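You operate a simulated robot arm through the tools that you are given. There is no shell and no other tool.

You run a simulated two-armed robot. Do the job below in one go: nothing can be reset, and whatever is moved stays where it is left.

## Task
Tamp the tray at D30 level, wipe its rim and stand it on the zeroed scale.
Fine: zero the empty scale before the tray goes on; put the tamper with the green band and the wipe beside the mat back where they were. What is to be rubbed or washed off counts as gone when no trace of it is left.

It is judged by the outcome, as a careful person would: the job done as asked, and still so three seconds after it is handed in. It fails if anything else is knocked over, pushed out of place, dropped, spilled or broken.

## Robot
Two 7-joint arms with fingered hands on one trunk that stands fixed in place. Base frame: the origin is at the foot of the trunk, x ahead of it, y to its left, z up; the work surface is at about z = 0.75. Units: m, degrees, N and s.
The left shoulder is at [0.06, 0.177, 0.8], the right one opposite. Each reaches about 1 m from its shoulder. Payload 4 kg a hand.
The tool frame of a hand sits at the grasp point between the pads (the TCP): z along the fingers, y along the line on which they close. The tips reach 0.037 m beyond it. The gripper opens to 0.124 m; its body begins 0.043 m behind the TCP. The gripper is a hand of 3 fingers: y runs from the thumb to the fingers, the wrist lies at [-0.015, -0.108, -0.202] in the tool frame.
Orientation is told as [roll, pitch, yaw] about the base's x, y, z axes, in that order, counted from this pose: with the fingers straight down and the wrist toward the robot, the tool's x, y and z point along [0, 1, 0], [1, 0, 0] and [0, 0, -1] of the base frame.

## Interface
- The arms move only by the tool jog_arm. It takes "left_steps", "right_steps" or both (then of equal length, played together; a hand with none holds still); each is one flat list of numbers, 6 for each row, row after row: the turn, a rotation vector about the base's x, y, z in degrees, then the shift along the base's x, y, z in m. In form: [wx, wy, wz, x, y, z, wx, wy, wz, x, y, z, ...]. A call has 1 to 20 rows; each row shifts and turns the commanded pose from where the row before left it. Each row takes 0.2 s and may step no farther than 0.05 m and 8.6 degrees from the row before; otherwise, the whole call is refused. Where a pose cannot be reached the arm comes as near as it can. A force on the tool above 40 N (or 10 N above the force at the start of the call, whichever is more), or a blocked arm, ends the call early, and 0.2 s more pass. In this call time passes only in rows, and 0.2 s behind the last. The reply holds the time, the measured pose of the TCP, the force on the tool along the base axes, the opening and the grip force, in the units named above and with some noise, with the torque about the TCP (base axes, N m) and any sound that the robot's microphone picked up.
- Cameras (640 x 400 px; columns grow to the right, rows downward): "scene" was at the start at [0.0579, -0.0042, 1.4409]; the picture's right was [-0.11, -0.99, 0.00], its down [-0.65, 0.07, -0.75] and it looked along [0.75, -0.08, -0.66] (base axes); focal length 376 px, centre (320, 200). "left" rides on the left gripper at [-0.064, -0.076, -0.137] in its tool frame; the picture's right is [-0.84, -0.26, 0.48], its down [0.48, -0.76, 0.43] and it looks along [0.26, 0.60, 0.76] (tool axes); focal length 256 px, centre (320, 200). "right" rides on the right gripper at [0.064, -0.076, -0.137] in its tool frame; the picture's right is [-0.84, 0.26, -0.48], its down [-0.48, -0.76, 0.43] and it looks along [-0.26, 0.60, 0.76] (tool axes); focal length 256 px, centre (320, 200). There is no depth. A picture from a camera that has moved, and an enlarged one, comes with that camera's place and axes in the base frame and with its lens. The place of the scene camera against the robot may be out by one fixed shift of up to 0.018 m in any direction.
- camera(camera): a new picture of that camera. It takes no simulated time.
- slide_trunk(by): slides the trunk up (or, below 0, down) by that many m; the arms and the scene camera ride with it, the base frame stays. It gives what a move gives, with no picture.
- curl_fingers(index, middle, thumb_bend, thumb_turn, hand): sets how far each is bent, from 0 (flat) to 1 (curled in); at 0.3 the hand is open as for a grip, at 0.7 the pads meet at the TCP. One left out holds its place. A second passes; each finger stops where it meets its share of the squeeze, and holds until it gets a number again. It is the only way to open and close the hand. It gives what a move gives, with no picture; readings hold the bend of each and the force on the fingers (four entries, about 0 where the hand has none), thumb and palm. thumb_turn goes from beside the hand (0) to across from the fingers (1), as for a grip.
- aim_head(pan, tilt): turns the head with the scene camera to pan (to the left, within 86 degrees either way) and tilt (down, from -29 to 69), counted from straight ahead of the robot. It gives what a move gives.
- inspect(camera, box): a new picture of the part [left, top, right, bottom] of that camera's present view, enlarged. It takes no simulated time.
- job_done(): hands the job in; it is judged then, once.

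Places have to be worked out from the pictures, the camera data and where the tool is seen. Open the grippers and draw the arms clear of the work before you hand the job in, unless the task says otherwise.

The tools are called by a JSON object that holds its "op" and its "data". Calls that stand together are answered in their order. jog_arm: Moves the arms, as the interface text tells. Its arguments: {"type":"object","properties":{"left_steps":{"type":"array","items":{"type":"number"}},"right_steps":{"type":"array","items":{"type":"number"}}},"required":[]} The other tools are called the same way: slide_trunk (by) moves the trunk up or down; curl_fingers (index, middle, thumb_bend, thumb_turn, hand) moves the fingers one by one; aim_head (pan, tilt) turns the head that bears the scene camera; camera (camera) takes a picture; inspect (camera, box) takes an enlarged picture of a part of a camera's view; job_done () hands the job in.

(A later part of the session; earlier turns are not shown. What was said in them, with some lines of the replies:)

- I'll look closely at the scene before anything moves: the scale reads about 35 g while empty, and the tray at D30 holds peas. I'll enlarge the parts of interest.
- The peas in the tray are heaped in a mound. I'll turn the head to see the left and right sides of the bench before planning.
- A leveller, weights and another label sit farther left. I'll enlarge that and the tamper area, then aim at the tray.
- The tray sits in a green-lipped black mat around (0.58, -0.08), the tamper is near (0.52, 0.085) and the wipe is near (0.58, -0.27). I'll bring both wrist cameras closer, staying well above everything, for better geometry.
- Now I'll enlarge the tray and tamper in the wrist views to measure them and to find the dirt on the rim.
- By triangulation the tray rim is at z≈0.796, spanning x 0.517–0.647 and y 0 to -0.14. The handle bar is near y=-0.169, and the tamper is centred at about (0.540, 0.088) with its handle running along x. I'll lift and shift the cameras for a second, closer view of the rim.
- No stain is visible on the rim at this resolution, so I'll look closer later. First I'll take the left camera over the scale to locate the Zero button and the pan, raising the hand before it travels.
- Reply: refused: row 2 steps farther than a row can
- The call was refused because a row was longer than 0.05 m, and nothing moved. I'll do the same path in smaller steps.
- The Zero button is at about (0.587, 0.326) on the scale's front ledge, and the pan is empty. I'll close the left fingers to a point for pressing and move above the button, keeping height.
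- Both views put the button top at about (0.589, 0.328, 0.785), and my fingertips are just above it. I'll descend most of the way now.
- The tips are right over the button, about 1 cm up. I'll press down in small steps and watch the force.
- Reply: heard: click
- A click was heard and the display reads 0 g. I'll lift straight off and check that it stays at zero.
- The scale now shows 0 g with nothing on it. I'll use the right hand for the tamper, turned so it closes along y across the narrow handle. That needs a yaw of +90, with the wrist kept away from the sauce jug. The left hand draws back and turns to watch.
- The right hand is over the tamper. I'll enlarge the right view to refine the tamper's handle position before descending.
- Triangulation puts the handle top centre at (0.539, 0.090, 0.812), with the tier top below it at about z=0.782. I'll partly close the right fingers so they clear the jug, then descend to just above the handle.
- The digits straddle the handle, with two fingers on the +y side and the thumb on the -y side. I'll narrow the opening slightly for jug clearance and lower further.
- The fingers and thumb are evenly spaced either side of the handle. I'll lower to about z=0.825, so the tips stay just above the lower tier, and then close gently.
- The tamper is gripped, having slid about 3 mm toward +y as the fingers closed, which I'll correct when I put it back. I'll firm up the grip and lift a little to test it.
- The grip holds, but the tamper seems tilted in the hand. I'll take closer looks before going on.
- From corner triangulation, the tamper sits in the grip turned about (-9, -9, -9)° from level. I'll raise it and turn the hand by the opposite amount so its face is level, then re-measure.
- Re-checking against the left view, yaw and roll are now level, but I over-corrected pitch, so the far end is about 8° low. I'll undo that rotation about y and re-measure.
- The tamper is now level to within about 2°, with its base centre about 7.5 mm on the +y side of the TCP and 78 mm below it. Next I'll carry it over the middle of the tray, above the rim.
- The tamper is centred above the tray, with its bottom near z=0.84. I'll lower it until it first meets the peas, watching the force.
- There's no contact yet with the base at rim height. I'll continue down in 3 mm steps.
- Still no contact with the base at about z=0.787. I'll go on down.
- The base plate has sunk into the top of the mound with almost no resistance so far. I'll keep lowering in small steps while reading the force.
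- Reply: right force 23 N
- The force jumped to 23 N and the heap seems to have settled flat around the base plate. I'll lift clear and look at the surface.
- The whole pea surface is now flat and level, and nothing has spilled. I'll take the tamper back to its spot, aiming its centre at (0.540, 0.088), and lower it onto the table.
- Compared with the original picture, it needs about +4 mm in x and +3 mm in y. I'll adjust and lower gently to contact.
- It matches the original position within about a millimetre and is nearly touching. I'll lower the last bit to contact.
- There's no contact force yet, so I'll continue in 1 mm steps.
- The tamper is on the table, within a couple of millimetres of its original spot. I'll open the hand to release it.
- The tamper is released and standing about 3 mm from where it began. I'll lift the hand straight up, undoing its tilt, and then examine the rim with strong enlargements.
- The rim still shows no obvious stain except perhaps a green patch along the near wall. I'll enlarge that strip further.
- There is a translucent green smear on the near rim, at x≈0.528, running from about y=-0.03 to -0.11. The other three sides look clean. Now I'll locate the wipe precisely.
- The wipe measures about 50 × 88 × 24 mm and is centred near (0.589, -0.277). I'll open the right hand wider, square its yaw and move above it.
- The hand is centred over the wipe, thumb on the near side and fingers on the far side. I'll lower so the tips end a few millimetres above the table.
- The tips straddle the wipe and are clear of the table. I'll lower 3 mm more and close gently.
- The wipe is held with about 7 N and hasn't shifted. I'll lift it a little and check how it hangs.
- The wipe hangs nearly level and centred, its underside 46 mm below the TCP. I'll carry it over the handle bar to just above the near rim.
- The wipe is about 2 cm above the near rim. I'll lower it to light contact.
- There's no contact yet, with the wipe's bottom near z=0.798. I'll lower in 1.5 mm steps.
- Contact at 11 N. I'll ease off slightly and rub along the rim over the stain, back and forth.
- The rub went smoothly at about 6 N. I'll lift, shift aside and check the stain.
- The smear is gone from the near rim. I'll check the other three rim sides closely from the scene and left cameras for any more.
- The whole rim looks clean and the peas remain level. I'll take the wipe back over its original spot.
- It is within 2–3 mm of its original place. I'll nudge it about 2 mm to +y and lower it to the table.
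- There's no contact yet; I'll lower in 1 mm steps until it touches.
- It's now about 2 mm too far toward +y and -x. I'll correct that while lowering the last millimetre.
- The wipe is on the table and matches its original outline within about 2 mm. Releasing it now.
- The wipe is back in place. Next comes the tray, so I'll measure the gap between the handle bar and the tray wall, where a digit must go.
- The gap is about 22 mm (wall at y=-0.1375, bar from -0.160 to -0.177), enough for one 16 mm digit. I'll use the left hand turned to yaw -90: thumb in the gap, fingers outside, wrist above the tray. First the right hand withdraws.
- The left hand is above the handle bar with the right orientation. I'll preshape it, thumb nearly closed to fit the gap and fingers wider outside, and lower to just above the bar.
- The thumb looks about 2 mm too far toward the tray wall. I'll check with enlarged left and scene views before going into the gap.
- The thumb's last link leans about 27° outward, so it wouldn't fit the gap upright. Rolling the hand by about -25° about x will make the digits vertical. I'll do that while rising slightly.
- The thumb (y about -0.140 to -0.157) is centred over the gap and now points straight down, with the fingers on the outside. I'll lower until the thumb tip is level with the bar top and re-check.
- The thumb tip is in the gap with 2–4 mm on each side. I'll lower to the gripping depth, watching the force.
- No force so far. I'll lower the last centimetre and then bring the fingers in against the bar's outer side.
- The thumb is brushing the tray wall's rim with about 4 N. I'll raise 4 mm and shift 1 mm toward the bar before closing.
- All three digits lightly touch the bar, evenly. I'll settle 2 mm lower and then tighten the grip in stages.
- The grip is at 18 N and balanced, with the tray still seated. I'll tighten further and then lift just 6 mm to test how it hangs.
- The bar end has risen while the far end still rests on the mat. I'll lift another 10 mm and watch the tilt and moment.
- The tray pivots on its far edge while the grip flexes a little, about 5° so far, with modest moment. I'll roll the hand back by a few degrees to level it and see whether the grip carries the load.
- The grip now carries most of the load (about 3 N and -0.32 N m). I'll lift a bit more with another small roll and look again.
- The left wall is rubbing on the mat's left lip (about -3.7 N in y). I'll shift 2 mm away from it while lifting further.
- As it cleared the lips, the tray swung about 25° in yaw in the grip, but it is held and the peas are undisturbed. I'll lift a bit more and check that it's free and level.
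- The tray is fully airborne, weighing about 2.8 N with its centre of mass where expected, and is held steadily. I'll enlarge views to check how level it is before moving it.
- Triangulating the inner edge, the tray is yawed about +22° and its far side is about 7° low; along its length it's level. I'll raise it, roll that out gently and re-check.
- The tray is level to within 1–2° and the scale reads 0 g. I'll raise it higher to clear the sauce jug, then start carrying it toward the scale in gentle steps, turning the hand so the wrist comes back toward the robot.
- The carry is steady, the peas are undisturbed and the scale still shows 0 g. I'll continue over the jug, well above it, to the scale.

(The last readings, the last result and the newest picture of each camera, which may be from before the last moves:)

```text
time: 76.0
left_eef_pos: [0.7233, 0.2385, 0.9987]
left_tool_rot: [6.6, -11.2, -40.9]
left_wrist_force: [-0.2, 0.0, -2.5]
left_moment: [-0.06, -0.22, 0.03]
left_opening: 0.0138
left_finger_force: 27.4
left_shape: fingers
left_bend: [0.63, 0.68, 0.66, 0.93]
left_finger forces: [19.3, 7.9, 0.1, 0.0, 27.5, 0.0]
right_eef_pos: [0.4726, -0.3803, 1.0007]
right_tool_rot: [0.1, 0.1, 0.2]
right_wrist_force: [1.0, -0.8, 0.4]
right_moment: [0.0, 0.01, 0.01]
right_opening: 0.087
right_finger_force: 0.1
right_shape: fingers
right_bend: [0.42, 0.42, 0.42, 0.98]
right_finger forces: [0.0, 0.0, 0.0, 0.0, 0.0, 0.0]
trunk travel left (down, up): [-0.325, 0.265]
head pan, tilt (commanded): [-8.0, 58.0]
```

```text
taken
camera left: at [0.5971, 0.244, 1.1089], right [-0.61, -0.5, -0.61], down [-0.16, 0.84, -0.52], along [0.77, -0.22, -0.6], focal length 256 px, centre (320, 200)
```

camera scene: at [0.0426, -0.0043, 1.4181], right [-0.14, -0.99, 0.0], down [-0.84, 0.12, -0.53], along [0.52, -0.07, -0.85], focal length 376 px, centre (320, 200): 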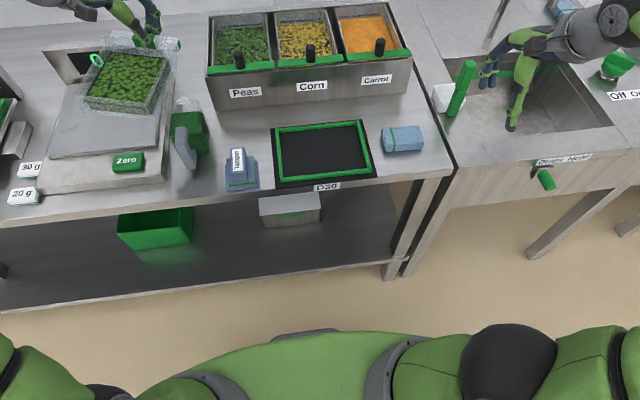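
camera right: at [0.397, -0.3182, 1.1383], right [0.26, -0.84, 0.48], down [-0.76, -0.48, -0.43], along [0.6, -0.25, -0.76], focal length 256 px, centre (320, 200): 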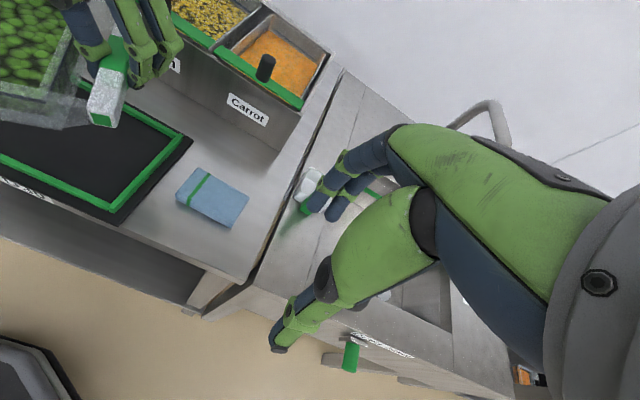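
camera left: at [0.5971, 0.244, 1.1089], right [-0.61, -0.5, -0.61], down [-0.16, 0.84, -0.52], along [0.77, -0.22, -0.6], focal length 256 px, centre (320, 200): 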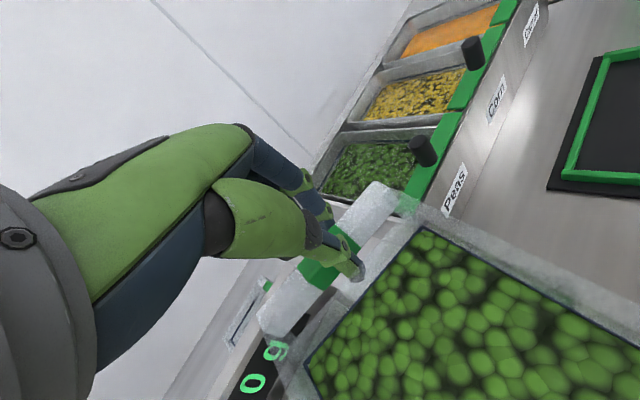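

The tray is past the jug. I'll turn the head toward the scale for a better view and move over the pan centre.

{"op": "jog_arm", "data": {"left_steps": [0, 0, 3.5, 0.0134, 0.0283, 0, 0, 0, 3.5, 0.0134, 0.0283, 0, 0, 0, 3.5, 0.0134, 0.0283, 0, 0, 0, 3.5, 0.0134, 0.0283, 0, 0, 0, 3.5, 0.0134, 0.0283, 0]}}

{"op": "aim_head", "data": {"pan": 27, "tilt": 42}}

{"op": "camera", "data": {"camera": "scene"}}

{"op": "inspect", "data": {"camera": "scene", "box": [220, 60, 440, 240]}}

{"op": "camera", "data": {"camera": "left"}}

```text
time: 77.2
left_eef_pos: [0.7909, 0.3814, 0.9972]
left_tool_rot: [6.5, -11.2, -23.4]
left_wrist_force: [0.9, -0.3, -2.2]
left_moment: [-0.03, -0.2, 0.01]
left_opening: 0.0135
left_finger_force: 27.0
left_shape: fingers
left_bend: [0.63, 0.68, 0.66, 0.93]
left_finger forces: [19.2, 8.0, 0.1, 0.1, 27.4, 0.1]
right_eef_pos: [0.4731, -0.3816, 1.0013]
right_tool_rot: [0.1, 0.3, 0.1]
right_wrist_force: [0.0, 0.6, -0.5]
right_moment: [-0.03, -0.02, 0.02]
right_opening: 0.0871
right_finger_force: 0.1
right_shape: fingers
right_bend: [0.42, 0.42, 0.42, 0.98]
right_finger forces: [0.0, 0.0, 0.0, 0.0, 0.0, 0.0]
trunk travel left (down, up): [-0.325, 0.265]
head pan, tilt (commanded): [-8.0, 58.0]
```

```text
time: 78.2
left_eef_pos: [0.7901, 0.3794, 0.998]
left_tool_rot: [6.6, -11.2, -23.4]
left_wrist_force: [-0.3, -0.1, -3.1]
left_moment: [-0.01, -0.22, 0.03]
left_opening: 0.0138
left_finger_force: 27.3
left_shape: fingers
left_bend: [0.63, 0.68, 0.66, 0.93]
left_finger forces: [18.6, 8.6, 0.0, 0.0, 27.4, 0.0]
right_eef_pos: [0.4721, -0.3821, 1.0001]
right_tool_rot: [0.1, 0.2, 0.1]
right_wrist_force: [0.8, 0.0, 0.2]
right_moment: [0.0, 0.02, -0.04]
right_opening: 0.0871
right_finger_force: 0.0
right_shape: fingers
right_bend: [0.42, 0.42, 0.42, 0.98]
right_finger forces: [0.0, 0.0, 0.0, 0.1, 0.0, 0.0]
trunk travel left (down, up): [-0.325, 0.265]
head pan, tilt (commanded): [27.0, 42.0]
```

```text
taken
camera scene: at [0.0489, 0.0431, 1.4395], right [0.45, -0.89, 0.0], down [-0.6, -0.3, -0.74], along [0.66, 0.34, -0.67], focal length 376 px, centre (320, 200)
```

scene: 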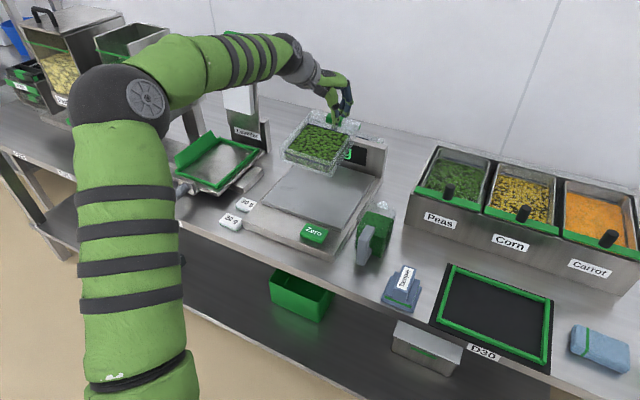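

```text
2.22 times, centred on (330, 150) of scene
camera zoom: at [0.0489, 0.0431, 1.4395], right [0.45, -0.89, 0.0], down [-0.6, -0.3, -0.74], along [0.66, 0.34, -0.67], focal length 835 px, centre (298, 311)
```

zoom: 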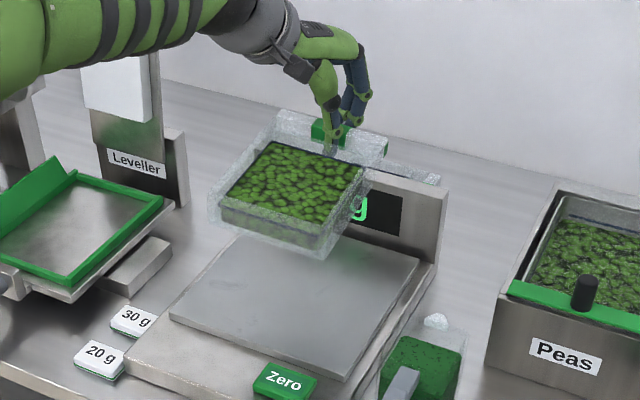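

```text
taken
camera left: at [0.6684, 0.3472, 1.1089], right [-0.44, -0.66, -0.61], down [-0.41, 0.75, -0.52], along [0.8, 0.02, -0.6], focal length 256 px, centre (320, 200)
```

left: 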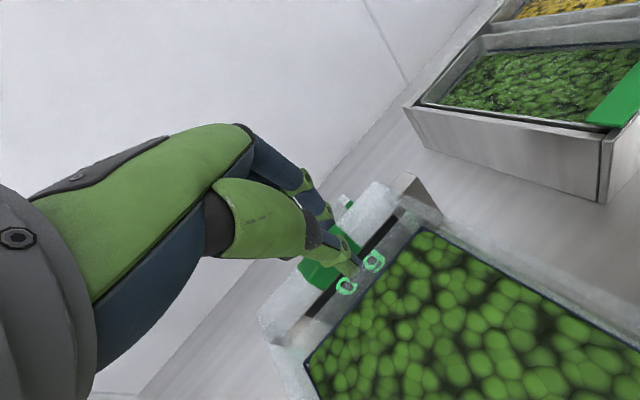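

The tray is above the pan, its centre about (0.698, 0.376) against the pan centre of (0.735, 0.381). I'll shift it slightly forward and lower it most of the way.

{"op": "jog_arm", "data": {"left_steps": [0, 0, 0, 0.006, 0.003, -0.01, 0, 0, 0, 0.006, 0.002, -0.02, 0, 0, 0, 0, 0, -0.025, 0, 0, 0, 0, 0, -0.025, 0, 0, 0, 0, 0, -0.025, 0, 0, 0, 0, 0, -0.015]}}

{"op": "inspect", "data": {"camera": "scene", "box": [220, 60, 440, 240]}}

{"op": "camera", "data": {"camera": "left"}}

```text
time: 79.6
left_eef_pos: [0.8023, 0.3852, 0.8765]
left_tool_rot: [6.6, -11.2, -23.2]
left_wrist_force: [-0.7, 0.1, -2.0]
left_moment: [-0.01, -0.25, 0.01]
left_opening: 0.0137
left_finger_force: 27.2
left_shape: fingers
left_bend: [0.63, 0.68, 0.66, 0.93]
left_finger forces: [18.6, 8.6, 0.1, 0.0, 27.5, 0.0]
right_eef_pos: [0.4729, -0.3813, 1.0]
right_tool_rot: [0.1, 0.1, 0.0]
right_wrist_force: [-0.2, 0.4, 0.7]
right_moment: [0.01, 0.05, -0.01]
right_opening: 0.0868
right_finger_force: 0.1
right_shape: fingers
right_bend: [0.42, 0.42, 0.42, 0.98]
right_finger forces: [0.1, 0.0, 0.0, 0.1, 0.0, 0.0]
trunk travel left (down, up): [-0.325, 0.265]
head pan, tilt (commanded): [27.0, 42.0]
```

```text
2.22 times, centred on (330, 150) of scene
camera zoom: at [0.049, 0.0432, 1.4395], right [0.45, -0.89, 0.0], down [-0.6, -0.3, -0.74], along [0.66, 0.34, -0.67], focal length 835 px, centre (298, 311)
```

zoom: 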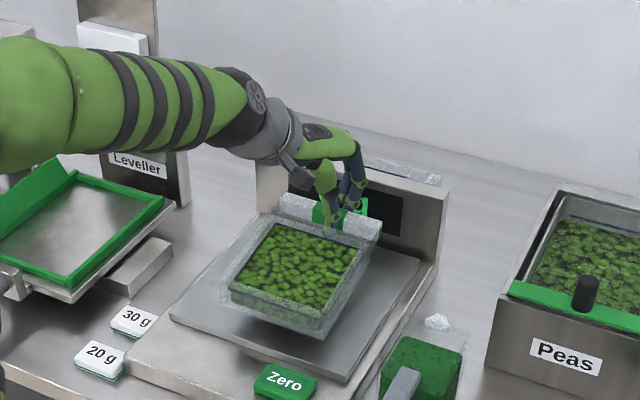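

```text
taken
camera left: at [0.6809, 0.3512, 0.988], right [-0.44, -0.66, -0.61], down [-0.41, 0.75, -0.52], along [0.8, 0.02, -0.6], focal length 256 px, centre (320, 200)
```

left: 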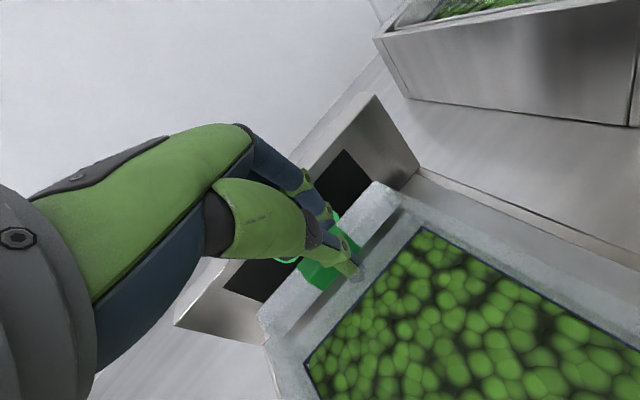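

The tray is about 4 cm above the pan. I'll check the clearance between the fingers and the display panel before the final descent.

{"op": "inspect", "data": {"camera": "scene", "box": [290, 90, 390, 190]}}

{"op": "inspect", "data": {"camera": "left", "box": [220, 120, 440, 340]}}

```text
4.00 times, centred on (340, 140) of scene
camera zoom: at [0.049, 0.0432, 1.4395], right [0.45, -0.89, 0.0], down [-0.6, -0.3, -0.74], along [0.66, 0.34, -0.67], focal length 1502 px, centre (240, 440)
```

zoom: 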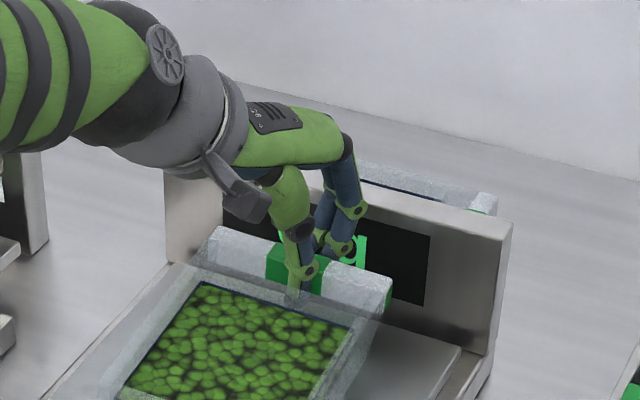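

```text
1.82 times, centred on (330, 230) of left
camera zoom: at [0.6809, 0.3512, 0.988], right [-0.44, -0.66, -0.61], down [-0.41, 0.75, -0.52], along [0.8, 0.02, -0.6], focal length 465 px, centre (302, 146)
```

zoom: 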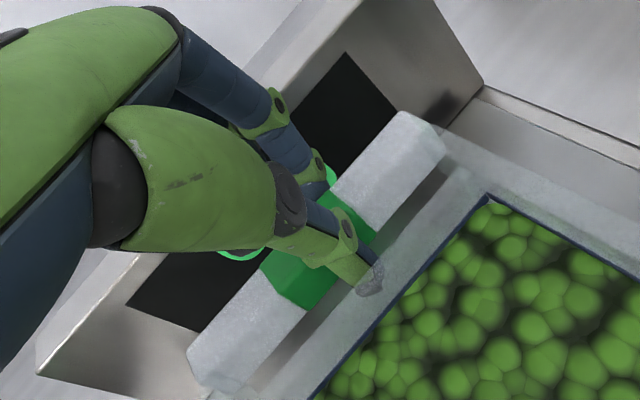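

The panel leans back from x≈0.855 at its base to 0.891 at its top, so the fingers clear it by about 2 cm. I'll lower slowly until the tray meets the pan.

{"op": "jog_arm", "data": {"left_steps": [0, 0, 0, 0, -0.002, -0.008, 0, 0, 0, 0, -0.001, -0.008, 0, 0, 0, 0, 0, -0.005]}}

{"op": "inspect", "data": {"camera": "scene", "box": [250, 100, 390, 220]}}

```text
time: 80.4
left_eef_pos: [0.8027, 0.3819, 0.8571]
left_tool_rot: [6.5, -11.1, -23.2]
left_wrist_force: [-0.5, -1.0, -3.0]
left_moment: [0.05, -0.22, -0.02]
left_opening: 0.0139
left_finger_force: 27.4
left_shape: fingers
left_bend: [0.63, 0.68, 0.66, 0.93]
left_finger forces: [18.7, 8.6, 0.0, 0.0, 27.5, 0.1]
right_eef_pos: [0.4728, -0.3813, 1.0007]
right_tool_rot: [0.1, 0.2, 0.1]
right_wrist_force: [-0.3, -0.6, 0.0]
right_moment: [0.0, -0.01, 0.0]
right_opening: 0.0872
right_finger_force: 0.1
right_shape: fingers
right_bend: [0.42, 0.42, 0.42, 0.98]
right_finger forces: [0.0, 0.0, 0.0, 0.0, 0.0, 0.1]
trunk travel left (down, up): [-0.325, 0.265]
head pan, tilt (commanded): [27.0, 42.0]
```

```text
3.33 times, centred on (320, 160) of scene
camera zoom: at [0.0489, 0.0432, 1.4395], right [0.45, -0.89, 0.0], down [-0.6, -0.3, -0.74], along [0.66, 0.34, -0.67], focal length 1252 px, centre (320, 333)
```

zoom: 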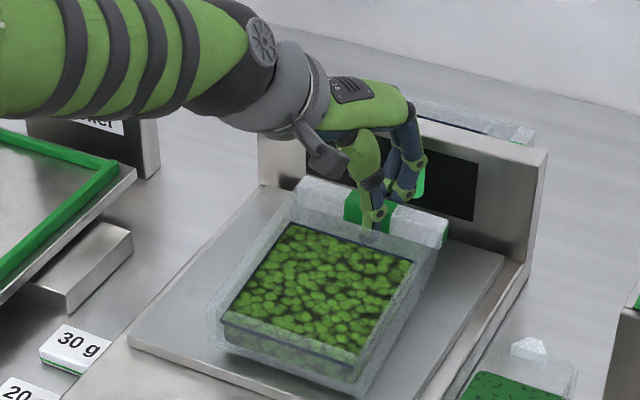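

There's no contact yet. I'll go on in small steps until the force changes.

{"op": "jog_arm", "data": {"left_steps": [0, 0, 0, 0, 0, -0.004, 0, 0, 0, 0, 0, -0.004, 0, 0, 0, 0, 0, -0.003]}}

{"op": "inspect", "data": {"camera": "scene", "box": [250, 100, 390, 220]}}

```text
time: 81.2
left_eef_pos: [0.802, 0.3821, 0.8457]
left_tool_rot: [6.5, -11.3, -23.2]
left_wrist_force: [-0.4, 0.6, -0.5]
left_moment: [-0.14, -0.04, -0.04]
left_opening: 0.0136
left_finger_force: 26.9
left_shape: fingers
left_bend: [0.63, 0.68, 0.66, 0.93]
left_finger forces: [18.3, 8.9, 0.0, 0.1, 27.1, 0.0]
right_eef_pos: [0.4737, -0.3807, 1.0015]
right_tool_rot: [0.2, 0.2, 0.0]
right_wrist_force: [-0.8, 0.6, 0.1]
right_moment: [-0.01, 0.01, -0.01]
right_opening: 0.087
right_finger_force: 0.1
right_shape: fingers
right_bend: [0.42, 0.42, 0.42, 0.98]
right_finger forces: [0.0, 0.1, 0.1, 0.0, 0.2, 0.0]
trunk travel left (down, up): [-0.325, 0.265]
head pan, tilt (commanded): [27.0, 42.0]
```

```text
3.33 times, centred on (320, 160) of scene
camera zoom: at [0.0487, 0.0432, 1.4396], right [0.45, -0.89, 0.0], down [-0.6, -0.3, -0.74], along [0.66, 0.34, -0.67], focal length 1252 px, centre (320, 333)
```

zoom: 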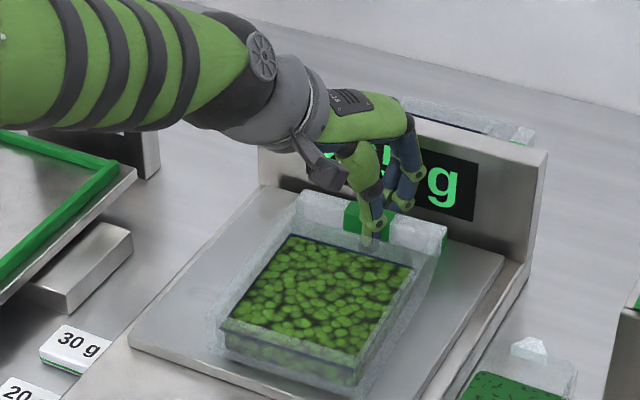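

The tray has begun to rest on the pan and the display shows a number. I'll lower a little more so it sits fully.

{"op": "jog_arm", "data": {"left_steps": [0, 0, 0, 0, 0, -0.002, 0, 0, 0, 0, 0, -0.002]}}

{"op": "inspect", "data": {"camera": "scene", "box": [250, 100, 390, 220]}}

{"op": "inspect", "data": {"camera": "left", "box": [220, 120, 640, 400]}}

```text
time: 81.8
left_eef_pos: [0.8016, 0.3826, 0.8448]
left_tool_rot: [6.7, -11.5, -23.4]
left_wrist_force: [1.3, 2.7, 9.1]
left_moment: [-0.22, 0.01, -0.01]
left_opening: 0.0133
left_finger_force: 28.9
left_shape: fingers
left_bend: [0.63, 0.67, 0.67, 0.93]
left_finger forces: [18.6, 9.9, 0.0, 0.1, 28.8, 0.0]
right_eef_pos: [0.4728, -0.3818, 1.0013]
right_tool_rot: [0.1, 0.0, 0.0]
right_wrist_force: [0.8, 0.3, -0.6]
right_moment: [0.03, 0.01, 0.02]
right_opening: 0.0867
right_finger_force: 0.0
right_shape: fingers
right_bend: [0.42, 0.42, 0.42, 0.98]
right_finger forces: [0.1, 0.0, 0.0, 0.0, 0.0, 0.0]
trunk travel left (down, up): [-0.325, 0.265]
head pan, tilt (commanded): [27.0, 42.0]
```

```text
3.33 times, centred on (320, 160) of scene
camera zoom: at [0.0479, 0.0429, 1.4398], right [0.45, -0.89, 0.0], down [-0.6, -0.3, -0.74], along [0.66, 0.34, -0.67], focal length 1252 px, centre (320, 333)
```

zoom: 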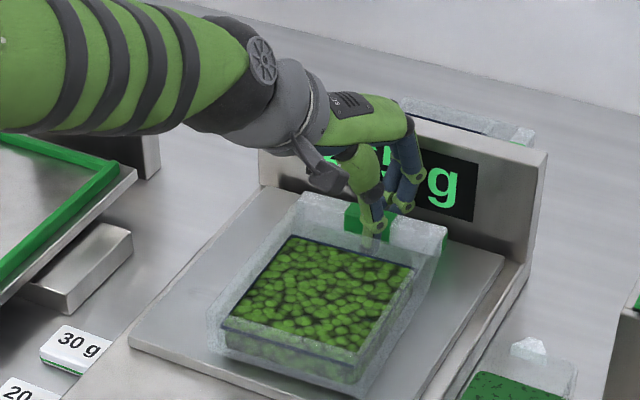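

```text
1.43 times, centred on (430, 260) of left
camera zoom: at [0.6802, 0.3487, 0.9554], right [-0.43, -0.66, -0.62], down [-0.41, 0.75, -0.52], along [0.8, 0.03, -0.59], focal length 366 px, centre (163, 114)
```

zoom: 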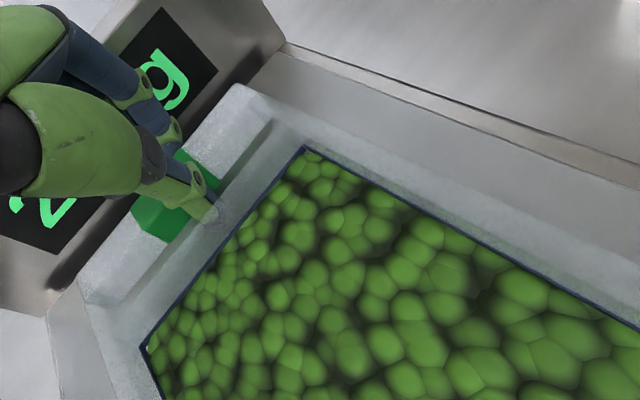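

The tray is fully seated, with the hand pressing down lightly. I'll ease up a millimetre and loosen the grip gently so the tray can settle.

{"op": "jog_arm", "data": {"left_steps": [0, 0, 0, 0, 0, 0.0015]}}

{"op": "curl_fingers", "data": {"hand": "left", "index": 0.66, "middle": 0.68, "thumb_bend": 0.68}}

{"op": "inspect", "data": {"camera": "scene", "box": [250, 100, 390, 220]}}

```text
time: 82.2
left_eef_pos: [0.8028, 0.3816, 0.8449]
left_tool_rot: [6.7, -11.3, -23.3]
left_wrist_force: [1.8, 3.6, 9.1]
left_moment: [-0.18, -0.04, 0.02]
left_opening: 0.0133
left_finger_force: 28.7
left_shape: fingers
left_bend: [0.63, 0.67, 0.67, 0.93]
left_finger forces: [19.1, 10.1, 0.1, 0.0, 28.0, 0.1]
right_eef_pos: [0.4724, -0.3819, 1.0001]
right_tool_rot: [0.0, 0.2, 0.1]
right_wrist_force: [0.5, -0.8, 0.4]
right_moment: [-0.01, 0.01, -0.01]
right_opening: 0.0871
right_finger_force: 0.1
right_shape: fingers
right_bend: [0.42, 0.42, 0.42, 0.98]
right_finger forces: [0.0, 0.0, 0.0, 0.0, 0.0, 0.0]
trunk travel left (down, up): [-0.325, 0.265]
head pan, tilt (commanded): [27.0, 42.0]
```

```text
time: 83.2
left_eef_pos: [0.802, 0.3809, 0.844]
left_tool_rot: [6.5, -11.3, -23.3]
left_wrist_force: [-1.1, -1.6, 2.6]
left_moment: [-0.04, -0.01, 0.05]
left_opening: 0.0178
left_finger_force: 8.0
left_shape: fingers
left_bend: [0.63, 0.67, 0.68, 0.95]
left_finger forces: [5.2, 1.6, 0.0, 0.0, 8.5, 0.1]
right_eef_pos: [0.4727, -0.3819, 0.9998]
right_tool_rot: [0.1, 0.1, 0.1]
right_wrist_force: [-0.9, 0.9, 0.5]
right_moment: [0.01, -0.01, 0.0]
right_opening: 0.087
right_finger_force: 0.0
right_shape: fingers
right_bend: [0.42, 0.42, 0.42, 0.98]
right_finger forces: [0.0, 0.1, 0.1, 0.1, 0.0, 0.0]
trunk travel left (down, up): [-0.325, 0.265]
head pan, tilt (commanded): [27.0, 42.0]
```

```text
3.33 times, centred on (320, 160) of scene
camera zoom: at [0.0483, 0.0428, 1.4396], right [0.45, -0.89, 0.0], down [-0.6, -0.3, -0.74], along [0.66, 0.34, -0.67], focal length 1252 px, centre (320, 333)
```

zoom: 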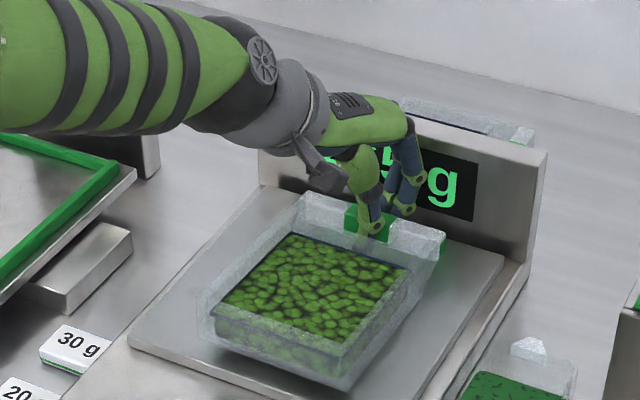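

The tray sits on the pan and the grip is loose. I'll open the fingers away from the bar and ease the thumb slightly within the gap.

{"op": "curl_fingers", "data": {"hand": "left", "index": 0.56, "middle": 0.56, "thumb_bend": 0.665}}

{"op": "inspect", "data": {"camera": "scene", "box": [250, 100, 390, 220]}}

{"op": "inspect", "data": {"camera": "scene", "box": [300, 120, 370, 180]}}

{"op": "inspect", "data": {"camera": "left", "box": [240, 160, 440, 320]}}

```text
time: 84.2
left_eef_pos: [0.8032, 0.3819, 0.8432]
left_tool_rot: [6.5, -11.3, -23.3]
left_wrist_force: [-4.1, 0.7, 0.7]
left_moment: [-0.02, 0.0, -0.02]
left_opening: 0.0284
left_finger_force: 1.8
left_shape: fingers
left_bend: [0.56, 0.57, 0.66, 0.97]
left_finger forces: [0.0, 3.1, 0.0, 0.0, 1.2, 0.1]
right_eef_pos: [0.4733, -0.3816, 1.0013]
right_tool_rot: [0.1, 0.1, 0.1]
right_wrist_force: [-0.2, 0.0, 0.1]
right_moment: [-0.01, 0.01, 0.0]
right_opening: 0.0872
right_finger_force: 0.0
right_shape: fingers
right_bend: [0.42, 0.42, 0.42, 0.98]
right_finger forces: [0.1, 0.0, 0.1, 0.0, 0.1, 0.0]
trunk travel left (down, up): [-0.325, 0.265]
head pan, tilt (commanded): [27.0, 42.0]
```

```text
3.33 times, centred on (320, 160) of scene
camera zoom: at [0.0483, 0.0431, 1.4395], right [0.45, -0.89, 0.0], down [-0.6, -0.3, -0.74], along [0.66, 0.34, -0.67], focal length 1252 px, centre (320, 333)
```

zoom: 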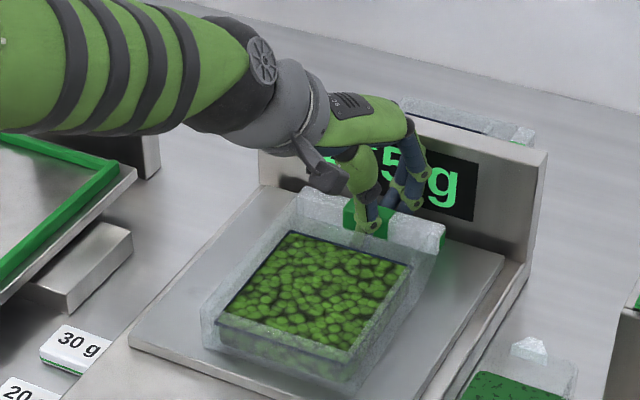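

```text
6.67 times, centred on (335, 150) of scene
camera zoom: at [0.0483, 0.0431, 1.4395], right [0.45, -0.89, 0.0], down [-0.6, -0.3, -0.74], along [0.66, 0.34, -0.67], focal length 2504 px, centre (220, 533)
```

zoom: 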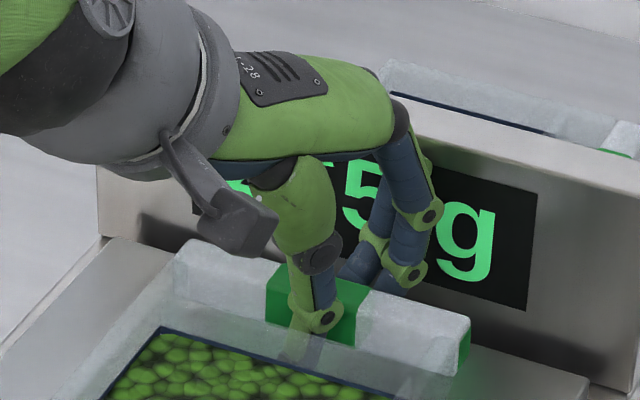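

```text
2.50 times, centred on (340, 240) of left
camera zoom: at [0.6801, 0.3488, 0.9548], right [-0.44, -0.66, -0.61], down [-0.41, 0.75, -0.52], along [0.8, 0.02, -0.6], focal length 640 px, centre (270, 100)
```

zoom: 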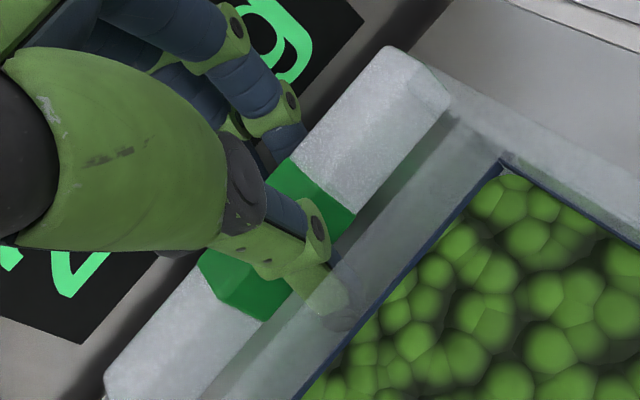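

The middle finger is pressing the display panel with about 3 N. I'll close the fingers slightly so they sit between the bar and the panel without touching either.

{"op": "curl_fingers", "data": {"hand": "left", "index": 0.595, "middle": 0.615, "thumb_bend": 0.66}}

{"op": "inspect", "data": {"camera": "scene", "box": [300, 120, 370, 180]}}

{"op": "inspect", "data": {"camera": "left", "box": [240, 160, 440, 320]}}

```text
time: 85.2
left_eef_pos: [0.8025, 0.3815, 0.8444]
left_tool_rot: [6.5, -11.3, -23.3]
left_wrist_force: [-0.9, -0.1, 0.3]
left_moment: [-0.01, -0.01, 0.02]
left_opening: 0.0247
left_finger_force: 0.6
left_shape: fingers
left_bend: [0.59, 0.61, 0.66, 0.97]
left_finger forces: [0.7, 0.0, 0.0, 0.0, 0.9, 0.0]
right_eef_pos: [0.4726, -0.3823, 0.9997]
right_tool_rot: [0.1, 0.1, 0.1]
right_wrist_force: [-0.7, -0.2, -0.1]
right_moment: [0.01, 0.01, -0.02]
right_opening: 0.0868
right_finger_force: 0.0
right_shape: fingers
right_bend: [0.42, 0.42, 0.42, 0.98]
right_finger forces: [0.1, 0.1, 0.0, 0.0, 0.1, 0.0]
trunk travel left (down, up): [-0.325, 0.265]
head pan, tilt (commanded): [27.0, 42.0]
```

```text
6.67 times, centred on (335, 150) of scene
camera zoom: at [0.0486, 0.043, 1.4396], right [0.45, -0.89, 0.0], down [-0.6, -0.3, -0.74], along [0.66, 0.34, -0.67], focal length 2504 px, centre (220, 533)
```

zoom: 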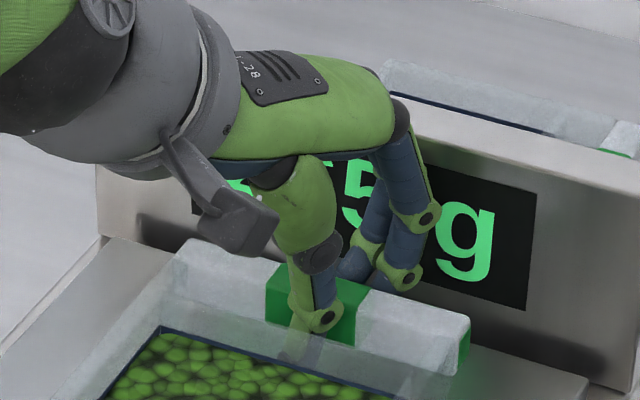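

```text
2.50 times, centred on (340, 240) of left
camera zoom: at [0.6804, 0.3485, 0.955], right [-0.44, -0.66, -0.61], down [-0.41, 0.75, -0.52], along [0.8, 0.02, -0.6], focal length 640 px, centre (270, 100)
```

zoom: 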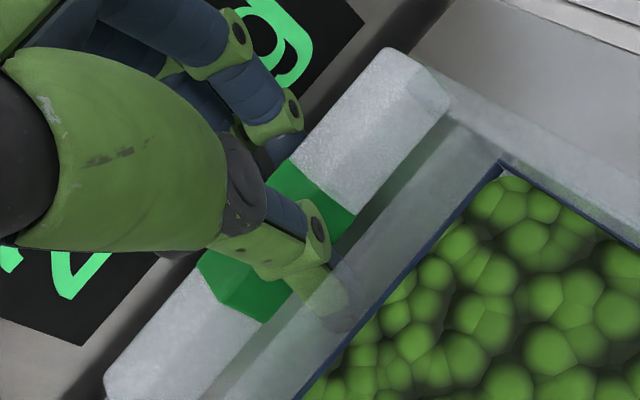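

Contact forces are under 1 N. I'll withdraw along the thumb's own axis, mostly up and slightly forward, in small steps while watching forces.

{"op": "jog_arm", "data": {"left_steps": [0, 0, 0, 0.0008, -0.0003, 0.004, 0, 0, 0, 0.0008, -0.0003, 0.004]}}

{"op": "inspect", "data": {"camera": "scene", "box": [250, 100, 390, 220]}}

```text
time: 85.8
left_eef_pos: [0.8035, 0.3806, 0.8511]
left_tool_rot: [6.6, -11.2, -23.4]
left_wrist_force: [-0.2, 1.4, -0.4]
left_moment: [-0.01, 0.02, -0.02]
left_opening: 0.0239
left_finger_force: 0.2
left_shape: fingers
left_bend: [0.59, 0.61, 0.66, 0.97]
left_finger forces: [0.0, 0.1, 0.0, 0.0, 0.4, 0.0]
right_eef_pos: [0.4725, -0.383, 1.0]
right_tool_rot: [0.1, 0.2, 0.1]
right_wrist_force: [1.3, -0.1, 0.4]
right_moment: [-0.03, 0.0, 0.03]
right_opening: 0.087
right_finger_force: 0.0
right_shape: fingers
right_bend: [0.42, 0.42, 0.42, 0.98]
right_finger forces: [0.0, 0.0, 0.0, 0.0, 0.0, 0.0]
trunk travel left (down, up): [-0.325, 0.265]
head pan, tilt (commanded): [27.0, 42.0]
```

```text
3.33 times, centred on (320, 160) of scene
camera zoom: at [0.0486, 0.0431, 1.4395], right [0.45, -0.89, 0.0], down [-0.6, -0.3, -0.74], along [0.66, 0.34, -0.67], focal length 1252 px, centre (320, 333)
```

zoom: 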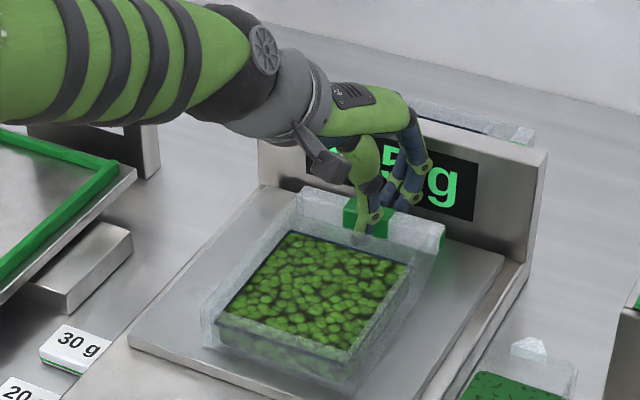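

The tray stays put and the hand is free, with forces near zero. I'll continue withdrawing upward.

{"op": "jog_arm", "data": {"left_steps": [0, 0, 0, 0.001, -0.0004, 0.006, 0, 0, 0, 0.001, -0.0004, 0.006, 0, 0, 0, 0.001, -0.0004, 0.007, 0, 0, 0, 0.001, -0.0004, 0.008]}}

{"op": "inspect", "data": {"camera": "scene", "box": [250, 100, 390, 220]}}

{"op": "inspect", "data": {"camera": "left", "box": [240, 160, 440, 320]}}

```text
time: 86.8
left_eef_pos: [0.8083, 0.3793, 0.8789]
left_tool_rot: [6.5, -11.3, -23.3]
left_wrist_force: [0.1, -1.0, 1.0]
left_moment: [-0.06, 0.0, 0.0]
left_opening: 0.024
left_finger_force: 0.0
left_shape: fingers
left_bend: [0.59, 0.61, 0.66, 0.97]
left_finger forces: [0.0, 0.0, 0.0, 0.0, 0.0, 0.1]
right_eef_pos: [0.4731, -0.3823, 1.0]
right_tool_rot: [0.1, 0.3, 0.1]
right_wrist_force: [-1.1, 0.0, 0.1]
right_moment: [0.03, -0.03, -0.01]
right_opening: 0.087
right_finger_force: 0.1
right_shape: fingers
right_bend: [0.42, 0.42, 0.42, 0.98]
right_finger forces: [0.0, 0.1, 0.1, 0.0, 0.0, 0.0]
trunk travel left (down, up): [-0.325, 0.265]
head pan, tilt (commanded): [27.0, 42.0]
```

```text
3.33 times, centred on (320, 160) of scene
camera zoom: at [0.0486, 0.043, 1.4395], right [0.45, -0.89, 0.0], down [-0.6, -0.3, -0.74], along [0.66, 0.34, -0.67], focal length 1252 px, centre (320, 333)
```

zoom: 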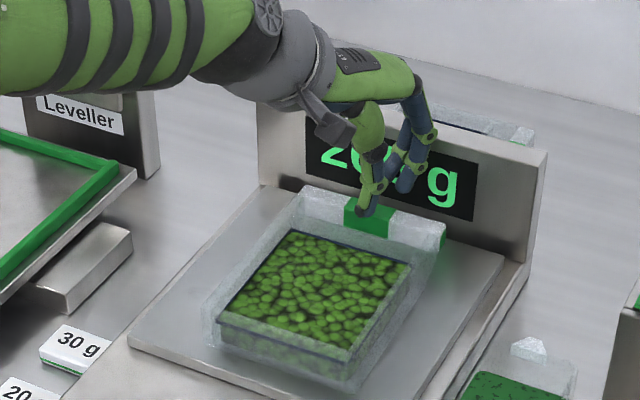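

```text
2.50 times, centred on (340, 240) of left
camera zoom: at [0.6858, 0.3466, 0.9901], right [-0.44, -0.66, -0.61], down [-0.41, 0.75, -0.52], along [0.8, 0.02, -0.6], focal length 640 px, centre (270, 100)
```

zoom: 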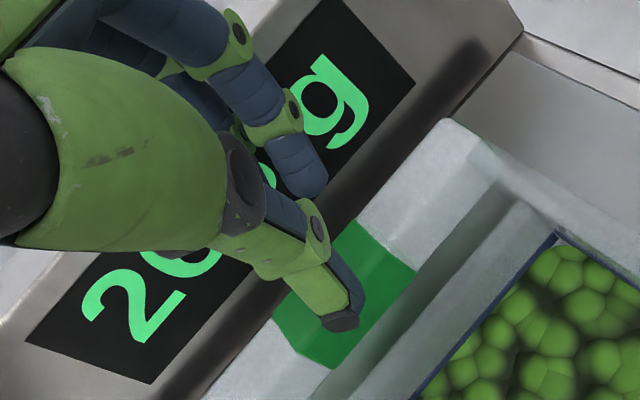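

The hand is clear of the bar. I'll rise well above the tray, then draw back and open the hand.

{"op": "jog_arm", "data": {"left_steps": [0, 0, 0, 0, 0, 0.02, 0, 0, 0, 0, 0, 0.035, 0, 0, 0, 0, 0, 0.04, 0, 0, 0, -0.01, 0, 0.04, 0, 0, 0, -0.04, 0.01, 0.02, 0, 0, 0, -0.045, 0.01, 0, 0, 0, 0, -0.045, 0.01, 0, 0, 0, 0, -0.045, 0.01, 0, 0, 0, 0, -0.045, 0.01, 0, 0, 0, 0, -0.045, 0.01, 0]}}

{"op": "curl_fingers", "data": {"hand": "left", "index": 0.3, "middle": 0.3, "thumb_bend": 0.3}}

{"op": "curl_fingers", "data": {"hand": "right", "index": 0.3, "middle": 0.3, "thumb_bend": 0.3}}

{"op": "camera", "data": {"camera": "scene"}}

{"op": "inspect", "data": {"camera": "scene", "box": [200, 80, 420, 260]}}

```text
time: 89.0
left_eef_pos: [0.5315, 0.4388, 1.0329]
left_tool_rot: [6.5, -11.3, -23.4]
left_wrist_force: [-0.5, 0.3, 0.2]
left_moment: [-0.01, 0.02, -0.02]
left_opening: 0.0234
left_finger_force: 0.0
left_shape: fingers
left_bend: [0.59, 0.61, 0.66, 0.98]
left_finger forces: [0.1, 0.0, 0.0, 0.1, 0.0, 0.0]
right_eef_pos: [0.4725, -0.3828, 1.0002]
right_tool_rot: [0.0, 0.0, 0.0]
right_wrist_force: [-0.3, -0.2, -0.5]
right_moment: [0.02, 0.0, -0.03]
right_opening: 0.087
right_finger_force: 0.1
right_shape: fingers
right_bend: [0.42, 0.42, 0.42, 0.98]
right_finger forces: [0.1, 0.0, 0.1, 0.0, 0.0, 0.1]
trunk travel left (down, up): [-0.325, 0.265]
head pan, tilt (commanded): [27.0, 42.0]
```

```text
time: 90.0
left_eef_pos: [0.5314, 0.4391, 1.0328]
left_tool_rot: [6.4, -11.2, -23.3]
left_wrist_force: [1.0, -0.1, 0.7]
left_moment: [-0.01, 0.01, 0.01]
left_opening: 0.1231
left_finger_force: 0.1
left_shape: fingers
left_bend: [0.3, 0.3, 0.3, 0.98]
left_finger forces: [0.1, 0.0, 0.1, 0.1, 0.0, 0.0]
right_eef_pos: [0.4722, -0.3817, 1.0007]
right_tool_rot: [0.2, 0.1, 0.1]
right_wrist_force: [-0.2, 0.2, -0.4]
right_moment: [-0.03, -0.02, 0.03]
right_opening: 0.0873
right_finger_force: 0.1
right_shape: fingers
right_bend: [0.42, 0.42, 0.42, 0.98]
right_finger forces: [0.1, 0.0, 0.0, 0.0, 0.0, 0.1]
trunk travel left (down, up): [-0.325, 0.265]
head pan, tilt (commanded): [27.0, 42.0]
```

```text
time: 91.0
left_eef_pos: [0.5314, 0.4394, 1.0333]
left_tool_rot: [6.5, -11.1, -23.3]
left_wrist_force: [-0.5, 0.1, 0.1]
left_moment: [-0.02, 0.02, -0.01]
left_opening: 0.123
left_finger_force: 0.0
left_shape: fingers
left_bend: [0.3, 0.3, 0.3, 0.98]
left_finger forces: [0.0, 0.0, 0.0, 0.0, 0.0, 0.1]
right_eef_pos: [0.4725, -0.3815, 1.0003]
right_tool_rot: [0.1, 0.0, 0.2]
right_wrist_force: [-0.8, -0.1, -0.1]
right_moment: [-0.01, 0.02, -0.01]
right_opening: 0.1234
right_finger_force: 0.1
right_shape: fingers
right_bend: [0.3, 0.3, 0.3, 0.98]
right_finger forces: [0.1, 0.1, 0.0, 0.1, 0.0, 0.0]
trunk travel left (down, up): [-0.325, 0.265]
head pan, tilt (commanded): [27.0, 42.0]
```

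```text
taken
camera scene: at [0.0486, 0.0431, 1.4396], right [0.45, -0.89, 0.0], down [-0.6, -0.3, -0.74], along [0.66, 0.34, -0.67], focal length 376 px, centre (320, 200)
```

scene: 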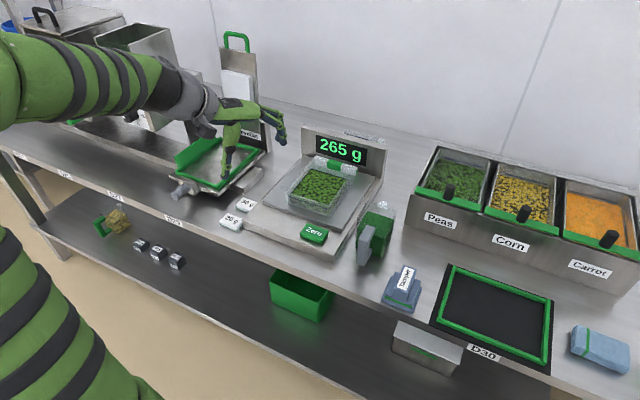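

```text
2.22 times, centred on (310, 170) of scene
camera zoom: at [0.0486, 0.0431, 1.4396], right [0.45, -0.89, 0.0], down [-0.6, -0.3, -0.74], along [0.66, 0.34, -0.67], focal length 835 px, centre (342, 267)
```

zoom: 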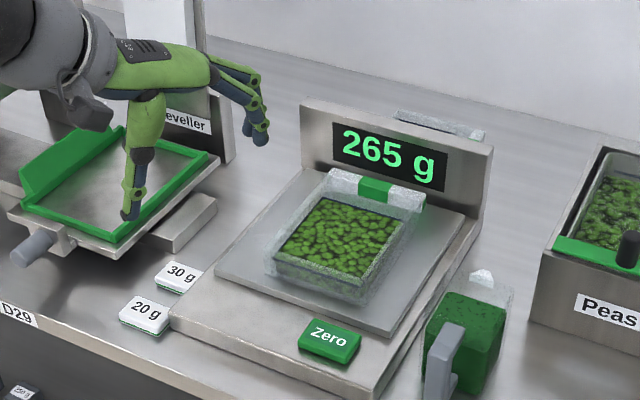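

The tray stands on the scale, which reads 265 g, and both hands are open. I'll draw the left hand further clear and give everything a final close check.

{"op": "jog_arm", "data": {"left_steps": [0, 0, 0, -0.03, -0.01, 0.02, 0, 0, 0, -0.03, -0.01, 0.02, 0, 0, 0, -0.03, -0.01, 0.02, 0, 0, 0, -0.03, -0.01, 0.01]}}

{"op": "inspect", "data": {"camera": "scene", "box": [275, 150, 365, 225]}}

{"op": "inspect", "data": {"camera": "scene", "box": [360, 240, 480, 340]}}

{"op": "camera", "data": {"camera": "scene"}}

```text
time: 92.0
left_eef_pos: [0.4111, 0.3985, 1.1042]
left_tool_rot: [6.5, -11.2, -23.2]
left_wrist_force: [-0.5, 0.0, -0.4]
left_moment: [0.0, -0.01, -0.03]
left_opening: 0.123
left_finger_force: 0.0
left_shape: fingers
left_bend: [0.3, 0.3, 0.3, 0.98]
left_finger forces: [0.0, 0.0, 0.1, 0.0, 0.1, 0.1]
right_eef_pos: [0.4724, -0.3812, 1.0018]
right_tool_rot: [0.1, 0.1, 0.1]
right_wrist_force: [0.0, 0.1, 0.3]
right_moment: [-0.01, -0.01, -0.02]
right_opening: 0.1235
right_finger_force: 0.0
right_shape: fingers
right_bend: [0.3, 0.3, 0.3, 0.98]
right_finger forces: [0.0, 0.0, 0.0, 0.0, 0.1, 0.1]
trunk travel left (down, up): [-0.325, 0.265]
head pan, tilt (commanded): [27.0, 42.0]
```

```text
5.33 times, centred on (320, 188) of scene
camera zoom: at [0.0481, 0.0429, 1.4396], right [0.45, -0.89, 0.0], down [-0.6, -0.3, -0.74], along [0.66, 0.34, -0.67], focal length 2003 px, centre (320, 267)
```

zoom: 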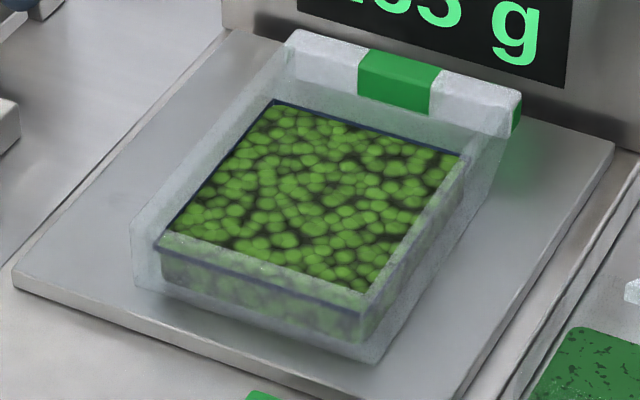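

```text
4.00 times, centred on (420, 290) of scene
camera zoom: at [0.0481, 0.0429, 1.4396], right [0.45, -0.89, 0.0], down [-0.6, -0.3, -0.74], along [0.66, 0.34, -0.67], focal length 1502 px, centre (-80, -160)
```

zoom: 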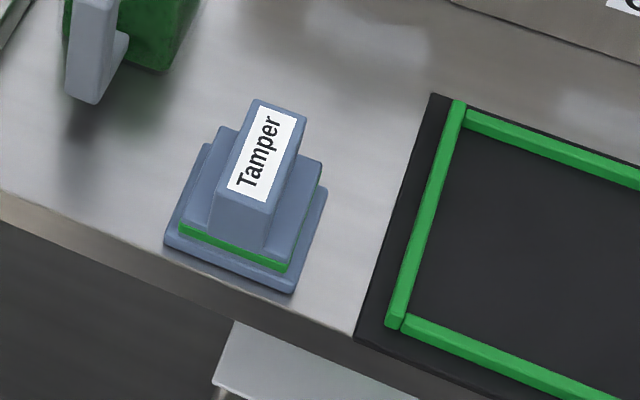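

```text
taken
camera scene: at [0.0481, 0.0429, 1.4396], right [0.45, -0.89, 0.0], down [-0.6, -0.3, -0.74], along [0.66, 0.34, -0.67], focal length 376 px, centre (320, 200)
```

scene: 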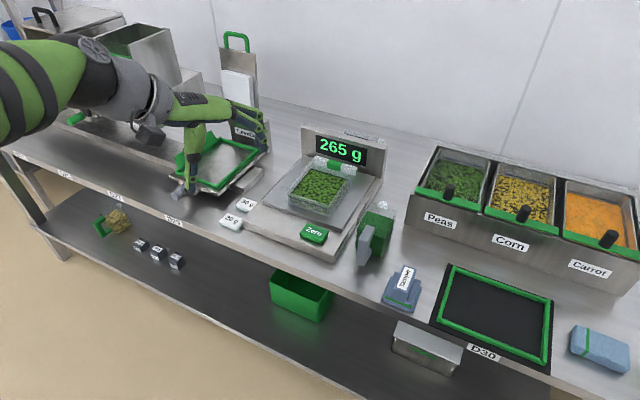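

The scale shows a steady 265 g, the tamper and wipe are in place and nothing is disturbed. One last close look at the rim before handing in.

{"op": "inspect", "data": {"camera": "scene", "box": [285, 160, 325, 205]}}

{"op": "inspect", "data": {"camera": "scene", "box": [315, 165, 360, 220]}}

{"op": "inspect", "data": {"camera": "scene", "box": [280, 120, 400, 260]}}

```text
8.89 times, centred on (305, 182) of scene
camera zoom: at [0.0481, 0.0429, 1.4396], right [0.45, -0.89, 0.0], down [-0.6, -0.3, -0.74], along [0.66, 0.34, -0.67], focal length 3339 px, centre (453, 356)
```

zoom: 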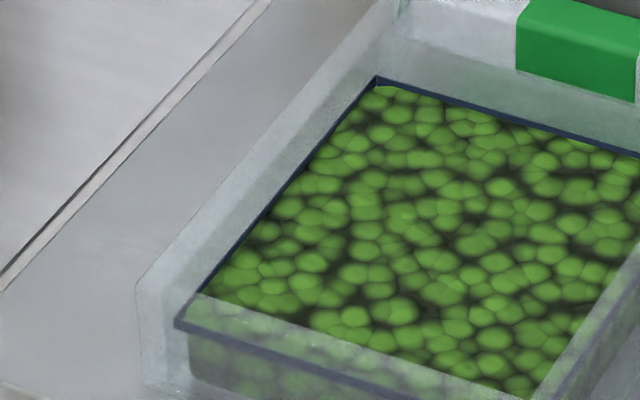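

```text
7.27 times, centred on (338, 192) of scene
camera zoom: at [0.0481, 0.0429, 1.4396], right [0.45, -0.89, 0.0], down [-0.6, -0.3, -0.74], along [0.66, 0.34, -0.67], focal length 2732 px, centre (193, 254)
```

zoom: 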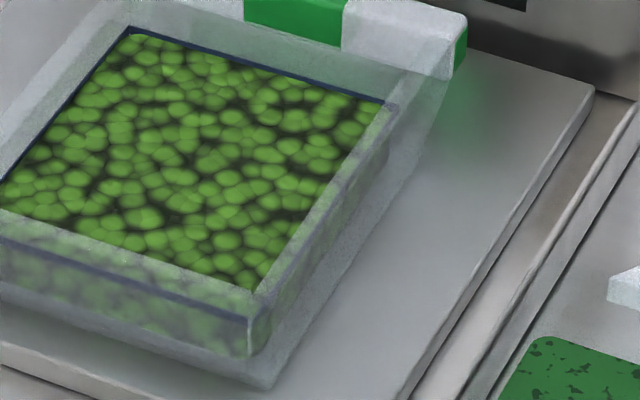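

```text
2.86 times, centred on (340, 190) of scene
camera zoom: at [0.0481, 0.0429, 1.4396], right [0.45, -0.89, 0.0], down [-0.6, -0.3, -0.74], along [0.66, 0.34, -0.67], focal length 1073 px, centre (263, 229)
```

zoom: 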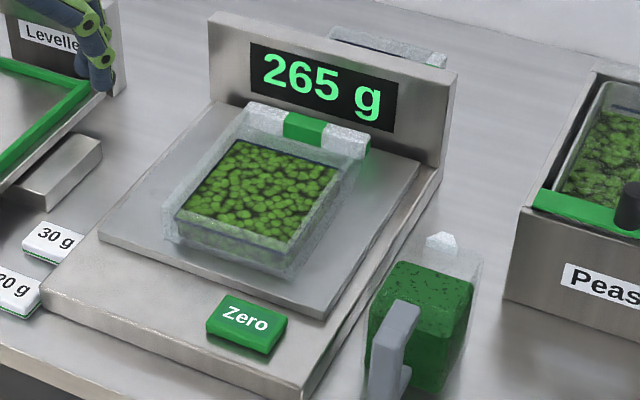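

The rim is clean all round, the peas are level, the tray sits squarely on the scale at 265 g, and both hands are open and clear. Handing the job in.

{"op": "job_done", "data": {}}

```text
The job is handed in.
```

The D30 tray is tamped level, its rim is wiped clean, and it is standing on the scale, which reads 265 g.

- **Zeroing:** I zeroed the empty scale before anything else. It went from 35 g to 0 g and was still at 0 g just before the tray went on.
- **Tamping:** One press levelled the whole pea surface, and I saw no peas spilled.
- **Rim:** The only stain was a green smear on the side nearest the robot. No trace of it showed when I enlarged the view again, and the other three sides looked clean.
- **Put back:** The green-banded tamper and the wipe are both within about 3 mm of where they started.
- **Moving the tray:** It turned about 22° in the grip as it left the mat. I set it down a quarter turn from how it sat on the mat, fully on the pan.
- **Display touch:** When I let go of the tray, one finger touched the scale's display panel with about 3 N. Nothing visibly shifted, and the reading stayed at 265 g.

Both hands are open and clear of the work.
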